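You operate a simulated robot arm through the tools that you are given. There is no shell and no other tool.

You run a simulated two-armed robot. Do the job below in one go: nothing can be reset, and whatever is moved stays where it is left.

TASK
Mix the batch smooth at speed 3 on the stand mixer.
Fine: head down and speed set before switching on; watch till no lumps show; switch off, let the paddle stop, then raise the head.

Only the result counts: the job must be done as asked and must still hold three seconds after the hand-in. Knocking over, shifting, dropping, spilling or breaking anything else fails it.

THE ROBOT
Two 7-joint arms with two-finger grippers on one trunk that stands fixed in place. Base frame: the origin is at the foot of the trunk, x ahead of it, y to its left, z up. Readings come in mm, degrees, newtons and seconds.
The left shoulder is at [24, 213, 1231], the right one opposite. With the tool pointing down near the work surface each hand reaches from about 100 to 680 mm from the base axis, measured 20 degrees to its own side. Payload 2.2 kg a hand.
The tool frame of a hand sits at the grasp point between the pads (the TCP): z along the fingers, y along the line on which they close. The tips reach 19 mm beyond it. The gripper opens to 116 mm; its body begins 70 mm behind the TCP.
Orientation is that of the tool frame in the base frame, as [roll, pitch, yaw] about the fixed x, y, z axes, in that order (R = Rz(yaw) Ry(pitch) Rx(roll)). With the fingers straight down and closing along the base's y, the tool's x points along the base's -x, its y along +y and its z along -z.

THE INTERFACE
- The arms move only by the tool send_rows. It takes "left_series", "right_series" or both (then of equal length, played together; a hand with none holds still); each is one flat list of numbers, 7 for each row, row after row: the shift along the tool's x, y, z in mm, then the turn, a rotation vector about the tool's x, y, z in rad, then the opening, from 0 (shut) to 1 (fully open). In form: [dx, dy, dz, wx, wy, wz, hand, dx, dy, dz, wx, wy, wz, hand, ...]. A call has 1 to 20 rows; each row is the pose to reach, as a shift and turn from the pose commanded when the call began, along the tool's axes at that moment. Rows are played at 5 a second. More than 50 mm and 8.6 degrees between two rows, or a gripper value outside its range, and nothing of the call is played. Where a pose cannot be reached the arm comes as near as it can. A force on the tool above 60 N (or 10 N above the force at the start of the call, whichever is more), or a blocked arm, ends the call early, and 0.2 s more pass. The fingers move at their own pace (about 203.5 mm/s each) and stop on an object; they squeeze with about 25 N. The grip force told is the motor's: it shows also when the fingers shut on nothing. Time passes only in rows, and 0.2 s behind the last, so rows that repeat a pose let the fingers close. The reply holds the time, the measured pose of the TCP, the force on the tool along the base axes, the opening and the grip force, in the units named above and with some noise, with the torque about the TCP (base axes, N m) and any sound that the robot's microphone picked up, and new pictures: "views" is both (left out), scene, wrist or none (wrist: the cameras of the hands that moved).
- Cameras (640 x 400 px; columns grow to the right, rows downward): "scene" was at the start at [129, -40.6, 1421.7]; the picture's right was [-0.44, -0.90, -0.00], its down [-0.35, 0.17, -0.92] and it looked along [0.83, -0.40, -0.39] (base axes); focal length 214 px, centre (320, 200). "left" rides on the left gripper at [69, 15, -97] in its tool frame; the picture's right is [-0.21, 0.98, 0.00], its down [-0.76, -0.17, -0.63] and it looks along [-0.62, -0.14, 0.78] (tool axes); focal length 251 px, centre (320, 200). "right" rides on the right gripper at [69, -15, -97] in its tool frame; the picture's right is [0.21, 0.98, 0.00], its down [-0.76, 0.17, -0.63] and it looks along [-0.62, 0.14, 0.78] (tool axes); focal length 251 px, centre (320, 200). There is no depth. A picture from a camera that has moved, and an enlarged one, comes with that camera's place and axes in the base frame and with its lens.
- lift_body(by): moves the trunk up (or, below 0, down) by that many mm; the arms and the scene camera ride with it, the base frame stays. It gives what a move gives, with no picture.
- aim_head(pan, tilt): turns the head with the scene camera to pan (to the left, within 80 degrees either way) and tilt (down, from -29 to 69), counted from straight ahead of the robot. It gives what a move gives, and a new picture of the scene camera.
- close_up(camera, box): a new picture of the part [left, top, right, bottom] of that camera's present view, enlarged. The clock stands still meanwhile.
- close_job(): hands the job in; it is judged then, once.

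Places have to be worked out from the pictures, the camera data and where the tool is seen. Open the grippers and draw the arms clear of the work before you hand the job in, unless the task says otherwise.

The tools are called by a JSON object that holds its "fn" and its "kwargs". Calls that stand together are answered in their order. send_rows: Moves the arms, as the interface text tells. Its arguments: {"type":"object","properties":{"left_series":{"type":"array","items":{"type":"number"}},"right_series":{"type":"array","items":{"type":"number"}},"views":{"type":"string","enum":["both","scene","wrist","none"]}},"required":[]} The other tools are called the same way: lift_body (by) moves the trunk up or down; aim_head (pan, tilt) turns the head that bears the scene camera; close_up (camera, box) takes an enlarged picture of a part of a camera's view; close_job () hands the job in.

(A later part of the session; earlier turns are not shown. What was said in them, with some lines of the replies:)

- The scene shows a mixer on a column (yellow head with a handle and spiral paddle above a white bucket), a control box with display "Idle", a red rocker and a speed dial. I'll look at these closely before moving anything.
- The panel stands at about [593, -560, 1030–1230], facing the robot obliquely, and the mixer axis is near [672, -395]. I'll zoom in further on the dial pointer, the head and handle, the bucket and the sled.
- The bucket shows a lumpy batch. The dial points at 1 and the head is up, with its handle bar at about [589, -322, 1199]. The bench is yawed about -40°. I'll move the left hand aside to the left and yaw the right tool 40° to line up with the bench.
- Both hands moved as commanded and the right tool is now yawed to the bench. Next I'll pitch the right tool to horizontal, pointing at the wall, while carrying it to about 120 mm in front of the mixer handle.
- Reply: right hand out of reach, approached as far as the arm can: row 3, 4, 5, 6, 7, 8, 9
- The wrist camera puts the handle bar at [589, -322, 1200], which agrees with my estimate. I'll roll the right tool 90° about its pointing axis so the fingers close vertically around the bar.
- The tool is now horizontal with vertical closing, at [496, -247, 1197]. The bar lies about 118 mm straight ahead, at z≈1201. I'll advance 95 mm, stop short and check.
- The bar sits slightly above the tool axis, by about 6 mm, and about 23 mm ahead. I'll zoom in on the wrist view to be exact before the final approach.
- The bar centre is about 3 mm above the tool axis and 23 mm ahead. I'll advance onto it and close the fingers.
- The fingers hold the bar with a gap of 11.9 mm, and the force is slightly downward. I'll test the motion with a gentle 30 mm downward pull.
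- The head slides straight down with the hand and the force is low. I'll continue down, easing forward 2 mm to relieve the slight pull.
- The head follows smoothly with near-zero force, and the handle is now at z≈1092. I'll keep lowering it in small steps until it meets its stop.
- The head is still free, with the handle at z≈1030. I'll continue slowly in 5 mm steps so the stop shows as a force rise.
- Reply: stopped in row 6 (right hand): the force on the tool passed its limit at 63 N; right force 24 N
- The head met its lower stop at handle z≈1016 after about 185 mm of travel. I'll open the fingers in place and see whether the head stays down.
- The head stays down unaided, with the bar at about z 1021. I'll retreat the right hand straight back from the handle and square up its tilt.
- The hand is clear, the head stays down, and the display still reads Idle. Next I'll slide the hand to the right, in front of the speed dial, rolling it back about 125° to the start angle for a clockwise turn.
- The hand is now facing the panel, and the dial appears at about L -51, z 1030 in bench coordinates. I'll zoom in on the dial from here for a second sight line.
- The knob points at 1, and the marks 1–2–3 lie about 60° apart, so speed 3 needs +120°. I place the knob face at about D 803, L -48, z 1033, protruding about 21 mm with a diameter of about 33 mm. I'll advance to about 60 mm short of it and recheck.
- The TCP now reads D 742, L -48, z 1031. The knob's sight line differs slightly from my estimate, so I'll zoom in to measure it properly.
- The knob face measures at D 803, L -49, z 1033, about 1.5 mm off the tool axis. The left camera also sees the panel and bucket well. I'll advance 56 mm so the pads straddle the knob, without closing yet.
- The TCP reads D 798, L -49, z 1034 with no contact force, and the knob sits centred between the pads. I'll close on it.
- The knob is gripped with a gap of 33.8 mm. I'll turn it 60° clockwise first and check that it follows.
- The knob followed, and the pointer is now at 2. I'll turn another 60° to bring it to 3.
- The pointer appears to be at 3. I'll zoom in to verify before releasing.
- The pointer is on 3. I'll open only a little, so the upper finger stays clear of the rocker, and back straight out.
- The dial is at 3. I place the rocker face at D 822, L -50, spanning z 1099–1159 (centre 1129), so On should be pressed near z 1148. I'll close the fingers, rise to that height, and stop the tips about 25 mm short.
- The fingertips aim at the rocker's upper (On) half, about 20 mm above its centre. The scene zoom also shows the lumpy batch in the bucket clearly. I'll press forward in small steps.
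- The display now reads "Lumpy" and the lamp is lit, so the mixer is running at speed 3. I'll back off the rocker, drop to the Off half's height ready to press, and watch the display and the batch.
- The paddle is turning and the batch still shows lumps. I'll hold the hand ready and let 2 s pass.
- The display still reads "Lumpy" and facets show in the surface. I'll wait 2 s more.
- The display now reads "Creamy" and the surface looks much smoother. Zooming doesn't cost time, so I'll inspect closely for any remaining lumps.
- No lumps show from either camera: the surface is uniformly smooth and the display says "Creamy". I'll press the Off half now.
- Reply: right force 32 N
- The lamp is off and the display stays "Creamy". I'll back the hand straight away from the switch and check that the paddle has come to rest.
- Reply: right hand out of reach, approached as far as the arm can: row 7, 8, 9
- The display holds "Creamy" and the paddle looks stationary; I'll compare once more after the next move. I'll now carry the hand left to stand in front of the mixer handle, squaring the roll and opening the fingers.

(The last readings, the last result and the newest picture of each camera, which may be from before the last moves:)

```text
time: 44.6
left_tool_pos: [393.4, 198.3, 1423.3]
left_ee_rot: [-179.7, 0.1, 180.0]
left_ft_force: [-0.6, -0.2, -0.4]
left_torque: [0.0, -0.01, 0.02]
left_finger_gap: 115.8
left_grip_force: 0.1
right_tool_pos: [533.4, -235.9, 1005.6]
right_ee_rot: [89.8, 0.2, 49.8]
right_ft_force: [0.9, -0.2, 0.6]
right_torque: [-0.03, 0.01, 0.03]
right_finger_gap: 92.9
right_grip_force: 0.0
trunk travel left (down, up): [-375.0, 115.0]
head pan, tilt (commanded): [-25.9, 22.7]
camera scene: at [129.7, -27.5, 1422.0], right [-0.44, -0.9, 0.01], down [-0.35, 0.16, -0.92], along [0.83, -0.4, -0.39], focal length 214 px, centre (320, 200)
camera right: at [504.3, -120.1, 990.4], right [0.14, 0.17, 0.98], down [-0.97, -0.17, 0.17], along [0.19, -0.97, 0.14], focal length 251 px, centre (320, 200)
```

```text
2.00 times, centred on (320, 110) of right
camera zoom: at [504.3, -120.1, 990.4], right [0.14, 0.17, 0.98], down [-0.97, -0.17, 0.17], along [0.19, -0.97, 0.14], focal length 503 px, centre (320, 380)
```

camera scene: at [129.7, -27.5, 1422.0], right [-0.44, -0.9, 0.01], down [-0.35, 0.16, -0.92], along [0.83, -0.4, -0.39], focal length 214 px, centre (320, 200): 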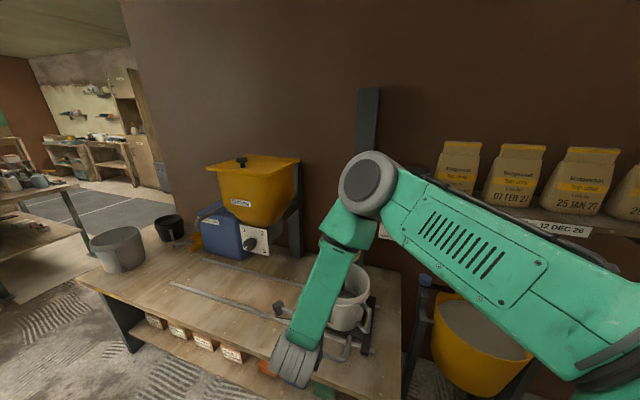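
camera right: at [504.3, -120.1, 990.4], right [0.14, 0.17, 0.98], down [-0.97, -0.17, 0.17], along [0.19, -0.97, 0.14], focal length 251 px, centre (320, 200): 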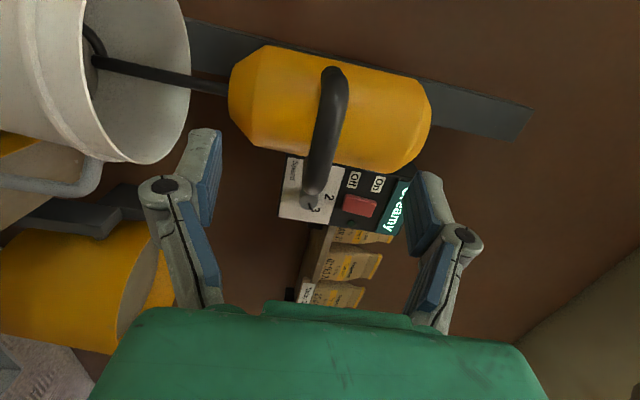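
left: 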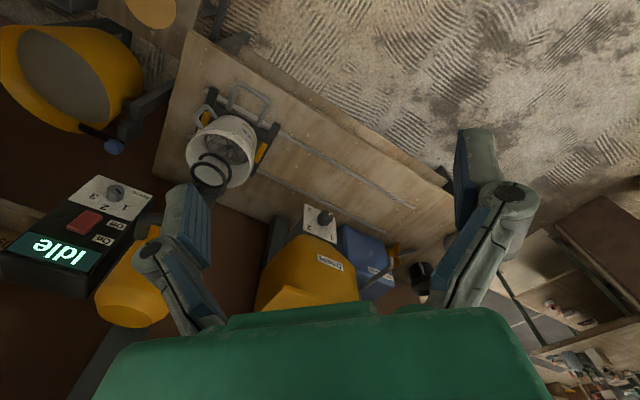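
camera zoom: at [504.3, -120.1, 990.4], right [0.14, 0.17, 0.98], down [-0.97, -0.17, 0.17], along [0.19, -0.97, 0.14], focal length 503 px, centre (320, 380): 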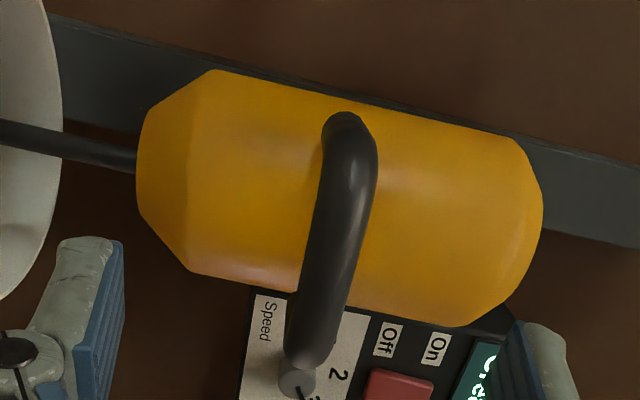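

The paddle is in the same place in two frames 1.6 s apart, so it has stopped. The hand is at D 560, L 162, z 1006. I'll line it up with the bar (L≈134, z≈1021) and close to about 35 mm short.

{"fn": "send_rows", "kwargs": {"right_series": [-14, 8, 0, 0, 0, 0, 0.8, -28, 16, 0, 0, 0, 0, 0.8, -28, 16, 20, 0, 0, 0, 0.8, -28, 16, 40, 0, 0, 0, 0.8, -28, 16, 60, 0, 0, 0, 0.8, -28, 16, 60, 0, 0, 0, 0.8], "views": "both"}}

{"fn": "close_up", "kwargs": {"camera": "right", "box": [230, 20, 430, 240]}}

```text
time: 46.0
left_tool_pos: [393.9, 193.5, 1423.3]
left_ee_rot: [179.9, 0.1, 179.9]
left_ft_force: [-0.2, -0.1, -0.6]
left_torque: [-0.03, -0.01, 0.03]
left_finger_gap: 116.0
left_grip_force: 0.1
right_tool_pos: [560.2, -299.9, 1022.8]
right_ee_rot: [90.1, 0.0, 49.8]
right_ft_force: [0.7, 0.2, -0.4]
right_torque: [0.02, 0.01, 0.01]
right_finger_gap: 92.7
right_grip_force: 0.1
trunk travel left (down, up): [-375.0, 115.0]
head pan, tilt (commanded): [-25.9, 22.7]
camera scene: at [130.1, -41.5, 1421.5], right [-0.44, -0.9, 0.0], down [-0.35, 0.17, -0.92], along [0.83, -0.4, -0.39], focal length 214 px, centre (320, 200)
camera right: at [531.8, -184.2, 1007.8], right [0.14, 0.16, 0.98], down [-0.97, -0.17, 0.17], along [0.19, -0.97, 0.14], focal length 251 px, centre (320, 200)
```

scene: 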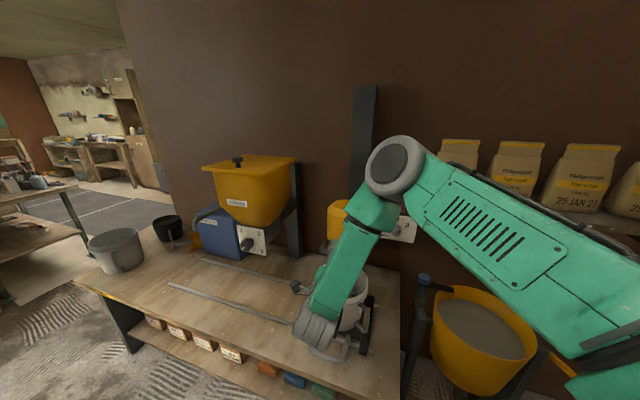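
right: 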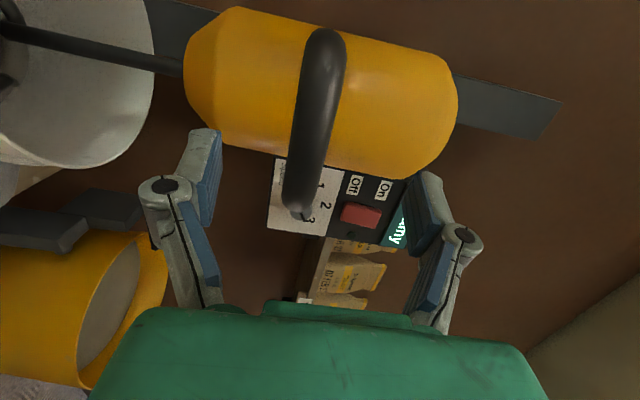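

```text
1.82 times, centred on (330, 130) of right
camera zoom: at [531.8, -184.2, 1007.8], right [0.14, 0.16, 0.98], down [-0.97, -0.17, 0.17], along [0.19, -0.97, 0.14], focal length 457 px, centre (302, 327)
```

zoom: 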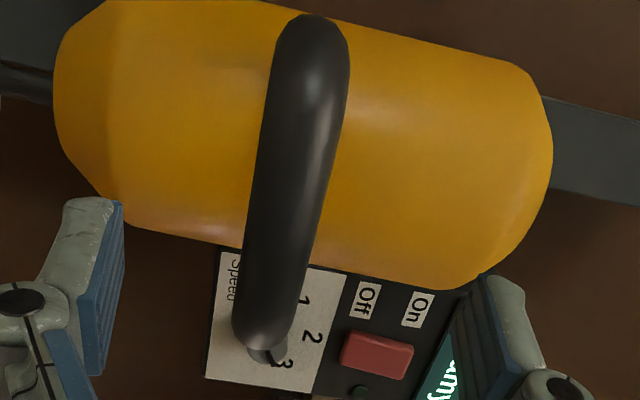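

The bar is about 6 mm below the tool axis and about 36 mm ahead. I'll advance onto it and close the fingers.

{"fn": "send_rows", "kwargs": {"right_series": [0, -3, 12, 0, 0, 0, 0.8, 0, -6, 25, 0, 0, 0, 0.8, 0, -6, 37, 0, 0, 0, 0.8, 0, -6, 37, 0, 0, 0, 0.6, 0, -6, 37, 0, 0, 0, 0.3, 0, -6, 37, 0, 0, 0, 0, 0, -6, 37, 0, 0, 0, 0, 0, -6, 37, 0, 0, 0, 0], "views": "both"}}

```text
time: 47.8
left_tool_pos: [396.0, 197.5, 1422.7]
left_ee_rot: [-179.8, 0.0, 180.0]
left_ft_force: [-0.1, 0.4, -0.3]
left_torque: [-0.02, 0.01, 0.02]
left_finger_gap: 116.0
left_grip_force: 0.0
right_tool_pos: [590.5, -322.6, 1017.3]
right_ee_rot: [90.0, 0.1, 49.8]
right_ft_force: [7.6, 6.9, -2.7]
right_torque: [0.03, -0.02, 0.5]
right_finger_gap: 11.0
right_grip_force: 37.9
trunk travel left (down, up): [-375.0, 115.0]
head pan, tilt (commanded): [-25.9, 22.7]
camera scene: at [132.3, -34.7, 1421.5], right [-0.44, -0.9, 0.0], down [-0.35, 0.17, -0.92], along [0.83, -0.4, -0.39], focal length 214 px, centre (320, 200)
camera right: at [562.1, -207.3, 1002.3], right [0.14, 0.17, 0.98], down [-0.97, -0.17, 0.17], along [0.19, -0.97, 0.14], focal length 251 px, centre (320, 200)
```

scene: 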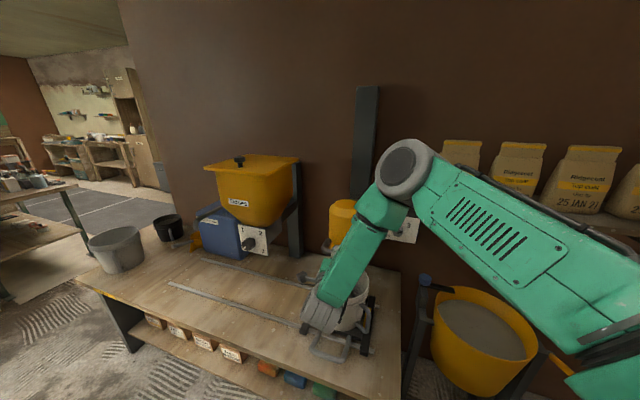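
right: 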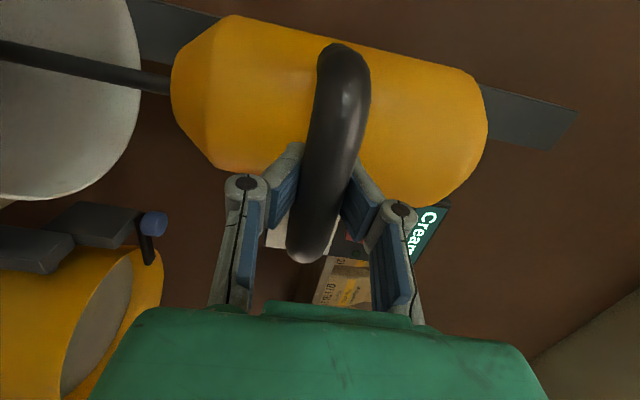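

The bar is gripped with a gap of 11 mm. The paddle has long stopped, so I'll raise the head smoothly.

{"fn": "send_rows", "kwargs": {"right_series": [0, 6, 0, 0, 0, 0, 0, 0, 14, 0, 0, 0, 0, 0, 0, 23, 0, 0, 0, 0, 0, 0, 32, 0, 0, 0, 0, 0, 0, 41, 0, 0, 0, 0, 0, 0, 50, 0, 0, 0, 0, 0, 0, 59, 0, 0, 0, 0, 0, 0, 68, 0, 0, 0, 0, 0, 0, 77, 0, 0, 0, 0, 0, 0, 86, 0, 0, 0, 0, 0, 0, 95, 0, 0, 0, 0, 0, 0, 104, 0, 0, 0, 0, 0], "views": "both"}}

```text
time: 50.4
left_tool_pos: [395.4, 195.5, 1423.2]
left_ee_rot: [-179.9, 0.2, 179.9]
left_ft_force: [0.1, 0.1, 0.4]
left_torque: [0.03, -0.01, 0.0]
left_finger_gap: 115.7
left_grip_force: 0.1
right_tool_pos: [591.8, -322.9, 1120.9]
right_ee_rot: [89.9, 0.2, 49.7]
right_ft_force: [9.0, 1.7, 0.4]
right_torque: [-0.13, 0.14, 0.0]
right_finger_gap: 10.6
right_grip_force: 36.9
trunk travel left (down, up): [-375.0, 115.0]
head pan, tilt (commanded): [-25.9, 22.7]
camera scene: at [132.3, -36.9, 1421.6], right [-0.44, -0.9, 0.0], down [-0.35, 0.17, -0.92], along [0.83, -0.4, -0.39], focal length 214 px, centre (320, 200)
camera right: at [562.5, -207.7, 1105.8], right [0.14, 0.17, 0.98], down [-0.97, -0.17, 0.17], along [0.19, -0.97, 0.14], focal length 251 px, centre (320, 200)
```

scene: 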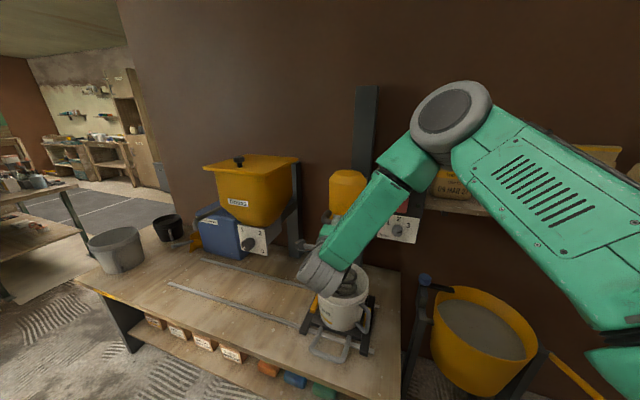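
right: 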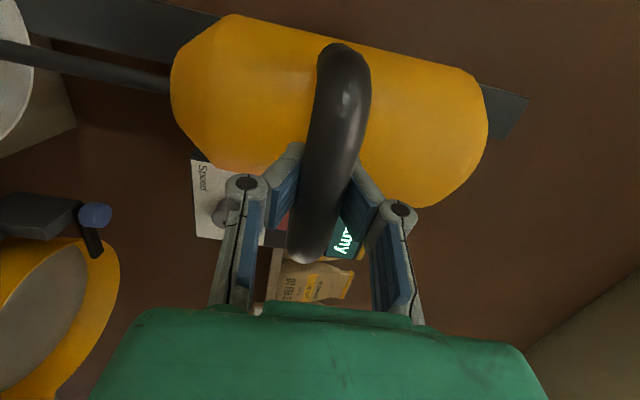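

The head is rising freely, with the handle at z≈1121. I'll raise it the remaining ~80 mm to its original top position, slowing at the end.

{"fn": "send_rows", "kwargs": {"right_series": [0, 9, 0, 0, 0, 0, 0, 0, 18, 0, 0, 0, 0, 0, 0, 27, 0, 0, 0, 0, 0, 0, 36, 0, 0, 0, 0, 0, 0, 45, 0, 0, 0, 0, 0, 0, 54, 0, 0, 0, 0, 0, 0, 62, 0, 0, 0, 0, 0, 0, 69, 0, 0, 0, 0, 0, 0, 74, 0, 0, 0, 0, 0, 0, 78, 0, 0, 0, 0, 0, 0, 78, 0, 0, 0, 0, 0], "views": "both"}}

```text
time: 52.8
left_tool_pos: [395.3, 194.6, 1423.8]
left_ee_rot: [-179.8, 0.1, -180.0]
left_ft_force: [-0.1, -0.1, -0.1]
left_torque: [-0.01, 0.0, -0.01]
left_finger_gap: 116.0
left_grip_force: 0.0
right_tool_pos: [591.7, -324.4, 1198.8]
right_ee_rot: [89.9, 0.1, 49.6]
right_ft_force: [11.5, 0.3, 2.6]
right_torque: [0.08, -0.11, -0.15]
right_finger_gap: 10.4
right_grip_force: 37.3
trunk travel left (down, up): [-375.0, 115.0]
head pan, tilt (commanded): [-25.9, 22.7]
camera scene: at [132.4, -37.5, 1421.5], right [-0.44, -0.9, 0.0], down [-0.35, 0.17, -0.92], along [0.83, -0.4, -0.39], focal length 214 px, centre (320, 200)
camera right: at [562.6, -207.9, 1184.0], right [0.14, 0.16, 0.98], down [-0.97, -0.17, 0.17], along [0.19, -0.97, 0.14], focal length 251 px, centre (320, 200)
```

scene: 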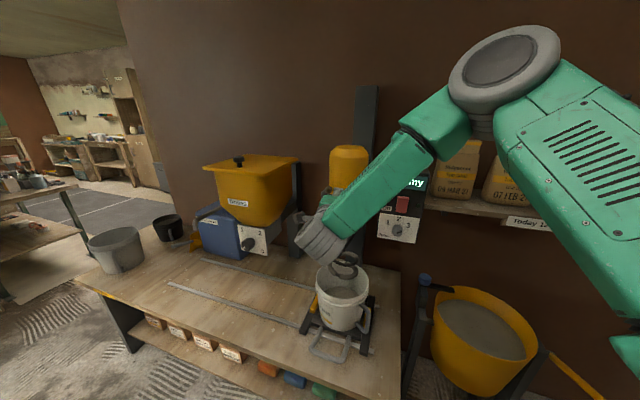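
right: 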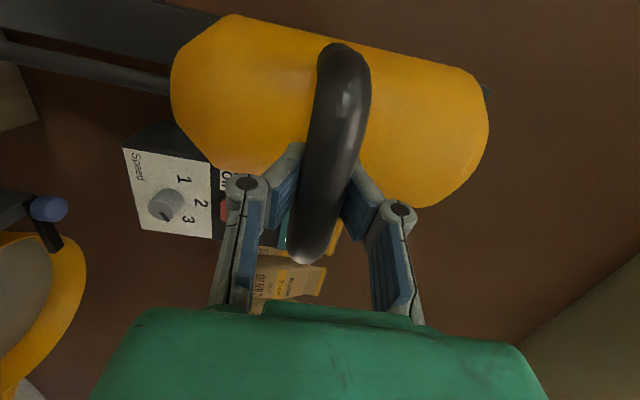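

The handle is back at z≈1199, its original height. I'll nudge up a few more millimetres to be sure the head is at its top stop.

{"fn": "send_rows", "kwargs": {"right_series": [0, 2, 0, 0, 0, 0, 0, 0, 4, 0, 0, 0, 0, 0, 0, 6, 0, 0, 0, 0, 0], "views": "none"}}

```text
time: 53.6
left_tool_pos: [397.0, 195.3, 1422.5]
left_ee_rot: [-179.8, 0.0, 180.0]
left_ft_force: [0.0, 0.0, 0.3]
left_torque: [0.01, -0.05, 0.01]
left_finger_gap: 116.1
left_grip_force: 0.0
right_tool_pos: [591.4, -324.0, 1200.3]
right_ee_rot: [90.4, 0.4, 49.9]
right_ft_force: [6.0, 4.2, -15.7]
right_torque: [-0.02, -0.1, -0.42]
right_finger_gap: 10.1
right_grip_force: 37.0
trunk travel left (down, up): [-375.0, 115.0]
head pan, tilt (commanded): [-25.9, 22.7]
```

The downward force has risen to 16 N, so the head is at its top stop. I'll open the fingers in place and check that the head stays up.

{"fn": "send_rows", "kwargs": {"right_series": [0, -2, 0, 0, 0, 0, 0.15, 0, -3, 0, 0, 0, 0, 0.35, 0, -3, 0, 0, 0, 0, 0.6, 0, -3, 0, 0, 0, 0, 0.75, 0, -3, 0, 0, 0, 0, 0.75], "views": "both"}}

```text
time: 54.8
left_tool_pos: [394.3, 194.3, 1423.9]
left_ee_rot: [-179.9, 0.2, 179.9]
left_ft_force: [-0.1, -0.7, -0.1]
left_torque: [0.02, 0.01, 0.0]
left_finger_gap: 115.9
left_grip_force: 0.0
right_tool_pos: [590.8, -324.1, 1201.9]
right_ee_rot: [90.0, 0.0, 49.8]
right_ft_force: [-0.2, -0.3, -0.6]
right_torque: [-0.01, -0.02, 0.0]
right_finger_gap: 87.2
right_grip_force: 0.1
trunk travel left (down, up): [-375.0, 115.0]
head pan, tilt (commanded): [-25.9, 22.7]
camera scene: at [130.0, -37.7, 1421.7], right [-0.44, -0.9, 0.0], down [-0.35, 0.17, -0.92], along [0.83, -0.4, -0.39], focal length 214 px, centre (320, 200)
camera right: at [561.4, -208.1, 1186.3], right [0.14, 0.16, 0.98], down [-0.97, -0.17, 0.17], along [0.19, -0.97, 0.14], focal length 251 px, centre (320, 200)
```

scene: 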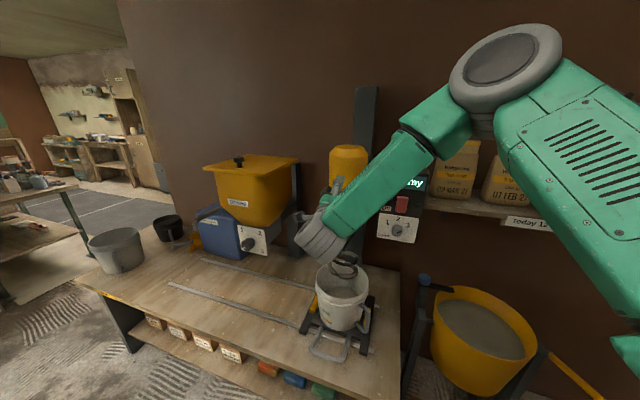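
right: 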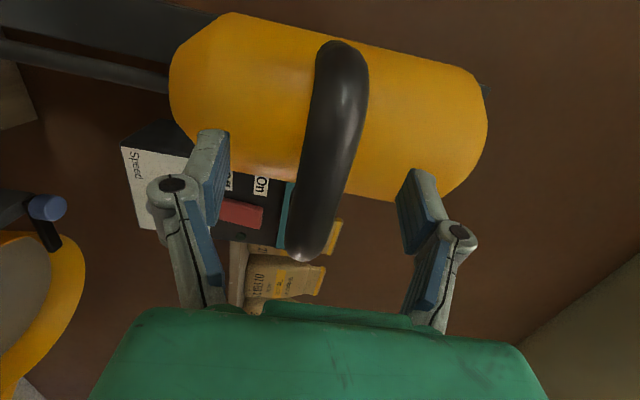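

The head stays up with the fingers open. I'll back the right hand straight out, then check everything.

{"fn": "send_rows", "kwargs": {"right_series": [0, 0, -15, 0, 0, 0, 0.8, 0, 0, -40, 0, 0, 0, 0.8, 0, 0, -70, 0, 0, 0, 0.8, 0, 0, -100, 0, 0, 0, 0.8, 0, 0, -120, 0, 0, 0, 0.8], "views": "both"}}

{"fn": "close_up", "kwargs": {"camera": "left", "box": [20, 90, 240, 240]}}

{"fn": "close_up", "kwargs": {"camera": "scene", "box": [300, 230, 390, 340]}}

```text
time: 56.0
left_tool_pos: [394.4, 197.5, 1424.3]
left_ee_rot: [-179.7, 0.1, -180.0]
left_ft_force: [-0.4, -1.3, -0.7]
left_torque: [0.0, 0.01, 0.0]
left_finger_gap: 115.7
left_grip_force: 0.0
right_tool_pos: [497.3, -244.0, 1202.7]
right_ee_rot: [90.0, 0.1, 49.8]
right_ft_force: [0.0, 0.3, 0.1]
right_torque: [-0.02, 0.0, 0.0]
right_finger_gap: 92.7
right_grip_force: 0.0
trunk travel left (down, up): [-375.0, 115.0]
head pan, tilt (commanded): [-25.9, 22.7]
camera scene: at [129.1, -36.0, 1421.8], right [-0.44, -0.9, 0.0], down [-0.35, 0.17, -0.92], along [0.83, -0.4, -0.39], focal length 214 px, centre (320, 200)
camera right: at [469.1, -129.2, 1187.4], right [0.14, 0.17, 0.98], down [-0.97, -0.17, 0.17], along [0.19, -0.97, 0.14], focal length 251 px, centre (320, 200)
```

scene: 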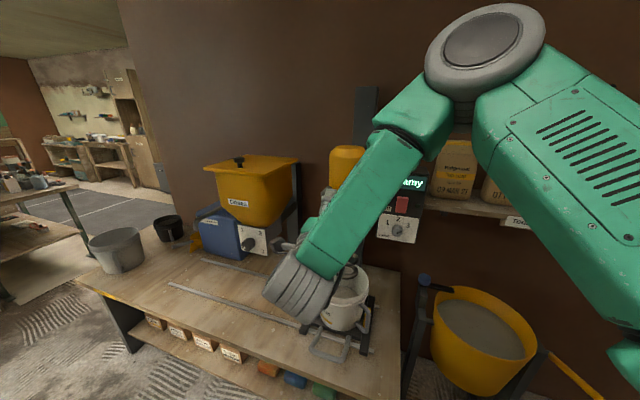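
right: 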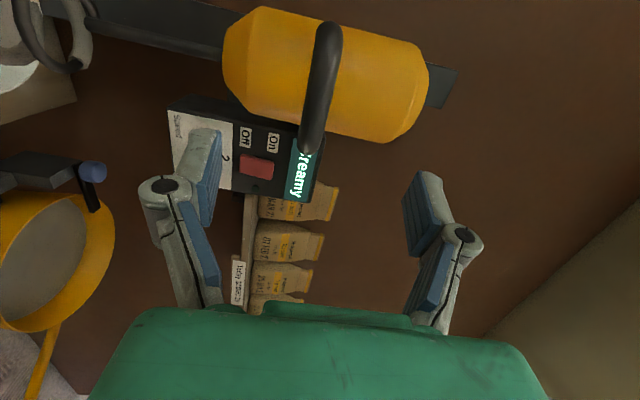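

```text
2.67 times, centred on (130, 165) of left
camera zoom: at [324.4, 211.3, 1519.3], right [0.21, 0.98, 0.0], down [0.76, -0.16, 0.63], along [0.62, -0.14, -0.77], focal length 670 px, centre (827, 293)
```

zoom: 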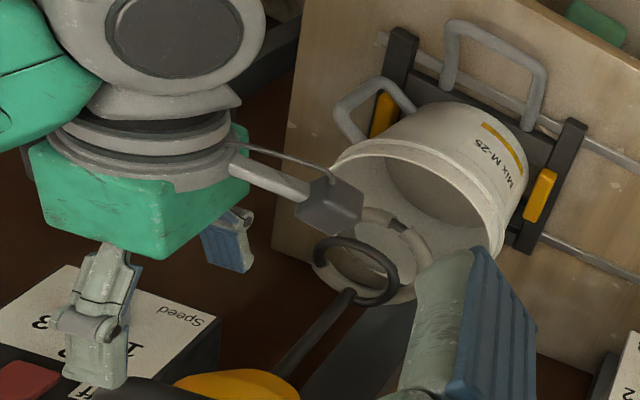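

```text
3.64 times, centred on (345, 285) of scene
camera zoom: at [129.1, -36.0, 1421.8], right [-0.44, -0.9, 0.0], down [-0.35, 0.17, -0.92], along [0.83, -0.4, -0.39], focal length 780 px, centre (229, -109)
```

zoom: 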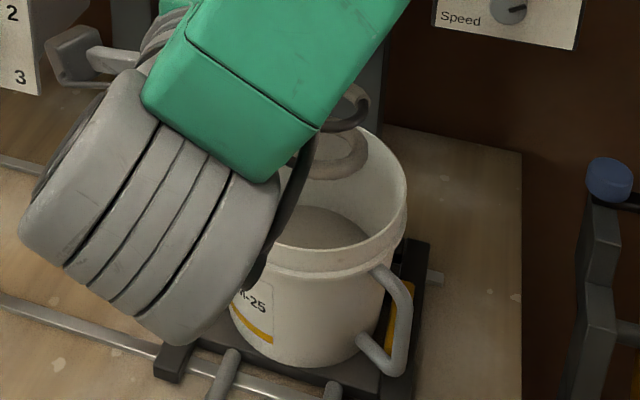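

The rocker is off, the head is up, and the batch is smooth. I'll reverse my way in, starting by rolling the hand back 90° in the free space in front of the mixer.

{"fn": "send_rows", "kwargs": {"right_series": [0, 0, 0, 0, 0, -0.1428, 0.8, 0, 0, 0, 0, 0, -0.2856, 0.8, 0, 0, 0, 0, 0, -0.4284, 0.8, 0, 0, 0, 0, 0, -0.5712, 0.8, 0, 0, 0, 0, 0, -0.714, 0.8, 0, 0, 0, 0, 0, -0.8568, 0.8, 0, 0, 0, 0, 0, -0.9996, 0.8, 0, 0, 0, 0, 0, -1.1424, 0.8, 0, 0, 0, 0, 0, -1.2852, 0.8, 0, 0, 0, 0, 0, -1.428, 0.8, 0, 0, 0, 0, 0, -1.5708, 0.8, 0, 0, 0, 0, 0, -1.5708, 0.8], "views": "scene"}}

```text
time: 58.6
left_tool_pos: [394.0, 195.5, 1423.1]
left_ee_rot: [-179.8, 0.1, 180.0]
left_ft_force: [-0.1, 0.3, 0.3]
left_torque: [-0.01, 0.01, 0.0]
left_finger_gap: 116.1
left_grip_force: 0.1
right_tool_pos: [498.5, -245.9, 1202.5]
right_ee_rot: [-95.4, 89.7, -135.5]
right_ft_force: [0.5, 0.2, 0.6]
right_torque: [-0.02, 0.0, -0.01]
right_finger_gap: 93.2
right_grip_force: 0.0
trunk travel left (down, up): [-375.0, 115.0]
head pan, tilt (commanded): [-25.9, 22.7]
camera scene: at [129.3, -36.1, 1421.8], right [-0.44, -0.9, 0.0], down [-0.35, 0.17, -0.92], along [0.83, -0.4, -0.39], focal length 214 px, centre (320, 200)
```

scene: 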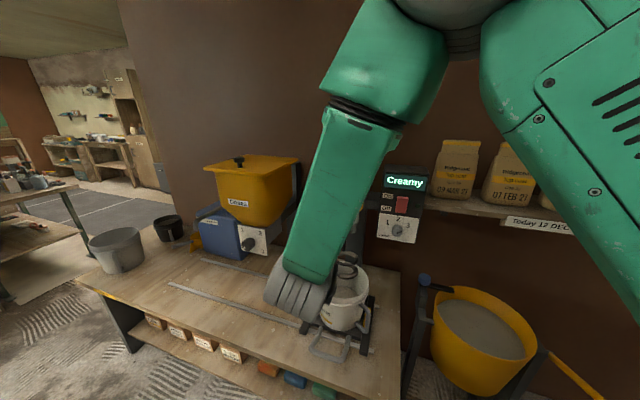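

The hand is rolled back and no contact shows. Next I'll pitch the tool down and carry it back up and right to its starting area, reversing the earlier path.

{"fn": "send_rows", "kwargs": {"right_series": [-16.25, -29.67, 0, 0, 0.1309, 0, 0.8, -32.5, -59.33, 0, 0, 0.2618, 0, 0.8, -48.75, -89, 0, 0, 0.3927, 0, 0.8, -65, -118.67, 3, 0, 0.5236, 0, 0.8, -81.25, -148.33, 7, 0, 0.6545, 0, 0.8, -97.5, -178, 12, 0, 0.7854, 0, 0.8, -113.75, -207.67, 17, 0, 0.9163, 0, 0.8, -130, -237.33, 22, 0, 1.0472, 0, 0.8, -146.25, -267, 27, 0, 1.1781, 0, 0.8, -162.5, -296.67, 32, 0, 1.309, 0, 0.8, -178.75, -326.33, 36, 0, 1.4399, 0, 0.8, -195, -356, 39, 0, 1.5708, 0, 1, -195, -356, 39, 0, 1.5708, 0, 1], "views": "both"}}

{"fn": "close_up", "kwargs": {"camera": "scene", "box": [290, 130, 440, 370]}}

{"fn": "close_up", "kwargs": {"camera": "scene", "box": [370, 150, 450, 250]}}

{"fn": "close_up", "kwargs": {"camera": "scene", "box": [315, 255, 375, 305]}}

```text
time: 61.4
left_tool_pos: [393.1, 193.6, 1425.2]
left_ee_rot: [-179.9, 0.3, -180.0]
left_ft_force: [0.3, 0.1, -0.9]
left_torque: [0.0, -0.02, -0.03]
left_finger_gap: 115.9
left_grip_force: 0.1
right_tool_pos: [370.0, -516.8, 1376.5]
right_ee_rot: [180.0, 0.0, 139.9]
right_ft_force: [-0.1, 0.2, -1.0]
right_torque: [0.01, -0.01, -0.03]
right_finger_gap: 116.1
right_grip_force: 0.2
right hand out of reach, approached as far as the arm can: row 10, 11, 12, 13
trunk travel left (down, up): [-375.0, 115.0]
head pan, tilt (commanded): [-25.9, 22.7]
camera scene: at [127.8, -37.6, 1421.9], right [-0.44, -0.9, 0.0], down [-0.35, 0.17, -0.92], along [0.83, -0.4, -0.39], focal length 214 px, centre (320, 200)
camera right: at [307.7, -483.2, 1472.7], right [0.47, 0.88, 0.0], down [0.69, -0.36, 0.63], along [0.56, -0.3, -0.78], focal length 251 px, centre (320, 200)
```

scene: 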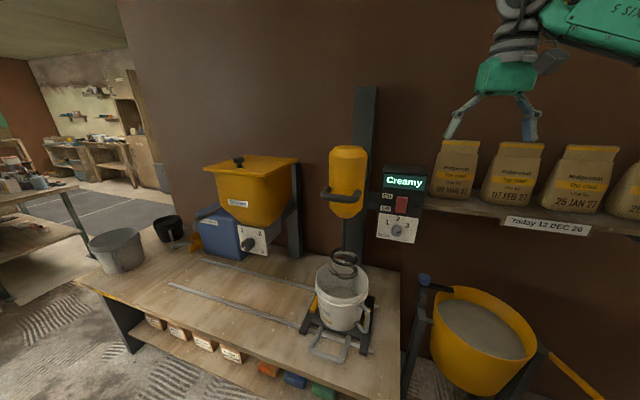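
right: 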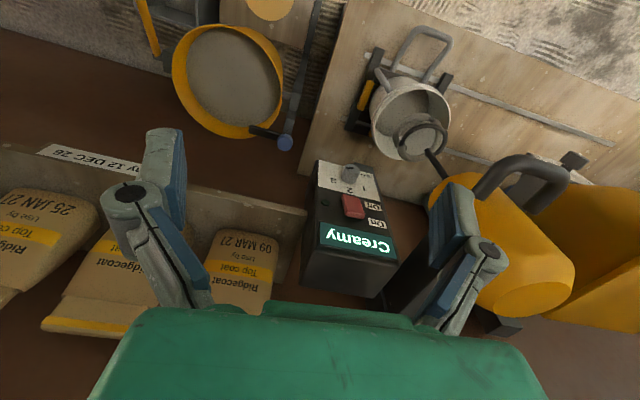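

```text
1.67 times, centred on (365, 250) of scene
camera zoom: at [127.8, -37.6, 1421.9], right [-0.44, -0.9, 0.0], down [-0.35, 0.17, -0.92], along [0.83, -0.4, -0.39], focal length 358 px, centre (245, 117)
```

zoom: 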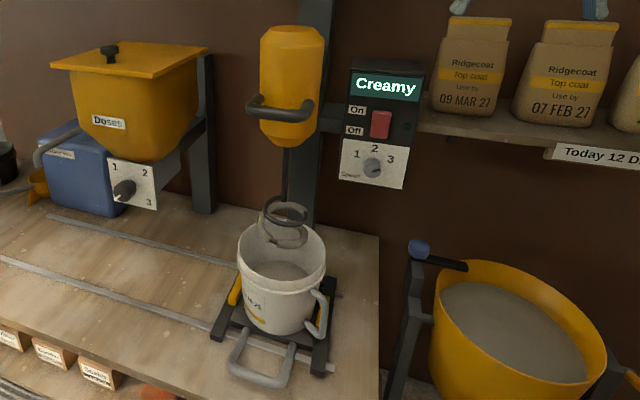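

```text
4.00 times, centred on (410, 200) of scene
camera zoom: at [127.8, -37.6, 1421.9], right [-0.44, -0.9, 0.0], down [-0.35, 0.17, -0.92], along [0.83, -0.4, -0.39], focal length 858 px, centre (-40, 200)
```

zoom: 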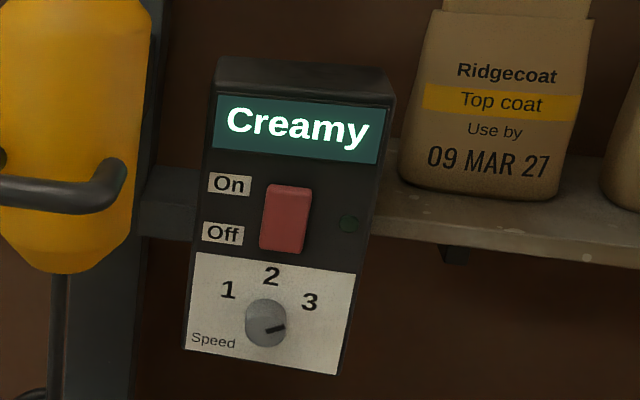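

```text
8.00 times, centred on (345, 280) of scene
camera zoom: at [127.8, -37.6, 1421.9], right [-0.44, -0.9, 0.0], down [-0.35, 0.17, -0.92], along [0.83, -0.4, -0.39], focal length 1716 px, centre (120, -440)
```

zoom: 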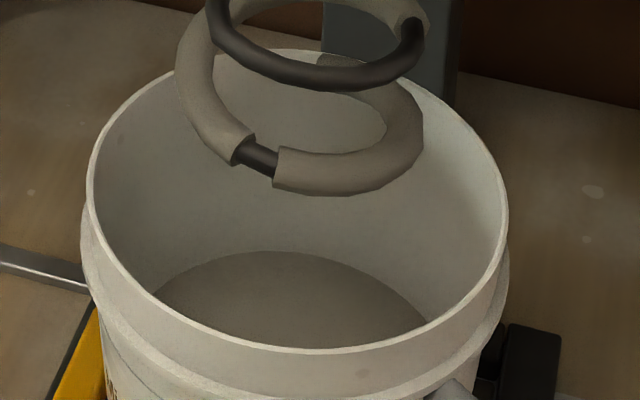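

The final check is good:
- **Mixer:** the head is back at its top position, the rocker is off, the lamp is dark and the dial is on 3.
- **Batch:** it is evenly smooth with no lumps.
- **Surroundings:** the bucket, bags and everything else are in place.
- **Hands:** both are open and clear.

I'm handing the job in.

{"fn": "close_job", "kwargs": {}}

```text
The job is handed in.
```

The batch is mixed at speed 3 and I handed the job in; no verdict has come back yet.

I lowered the head, turned the dial from 1 to 3 and then switched the mixer on. It read "Lumpy" at first and changed to "Creamy" after about 5 seconds. By then no lumps showed in the bucket from either camera, so I switched it off. The display never showed the word "Smooth", so I judged it by the surface.

The paddle stopped before I raised the head. It now rests at its top stop, with the switch off and the dial on 3. Nothing else was moved or spilled, and both hands are open and clear of the work.
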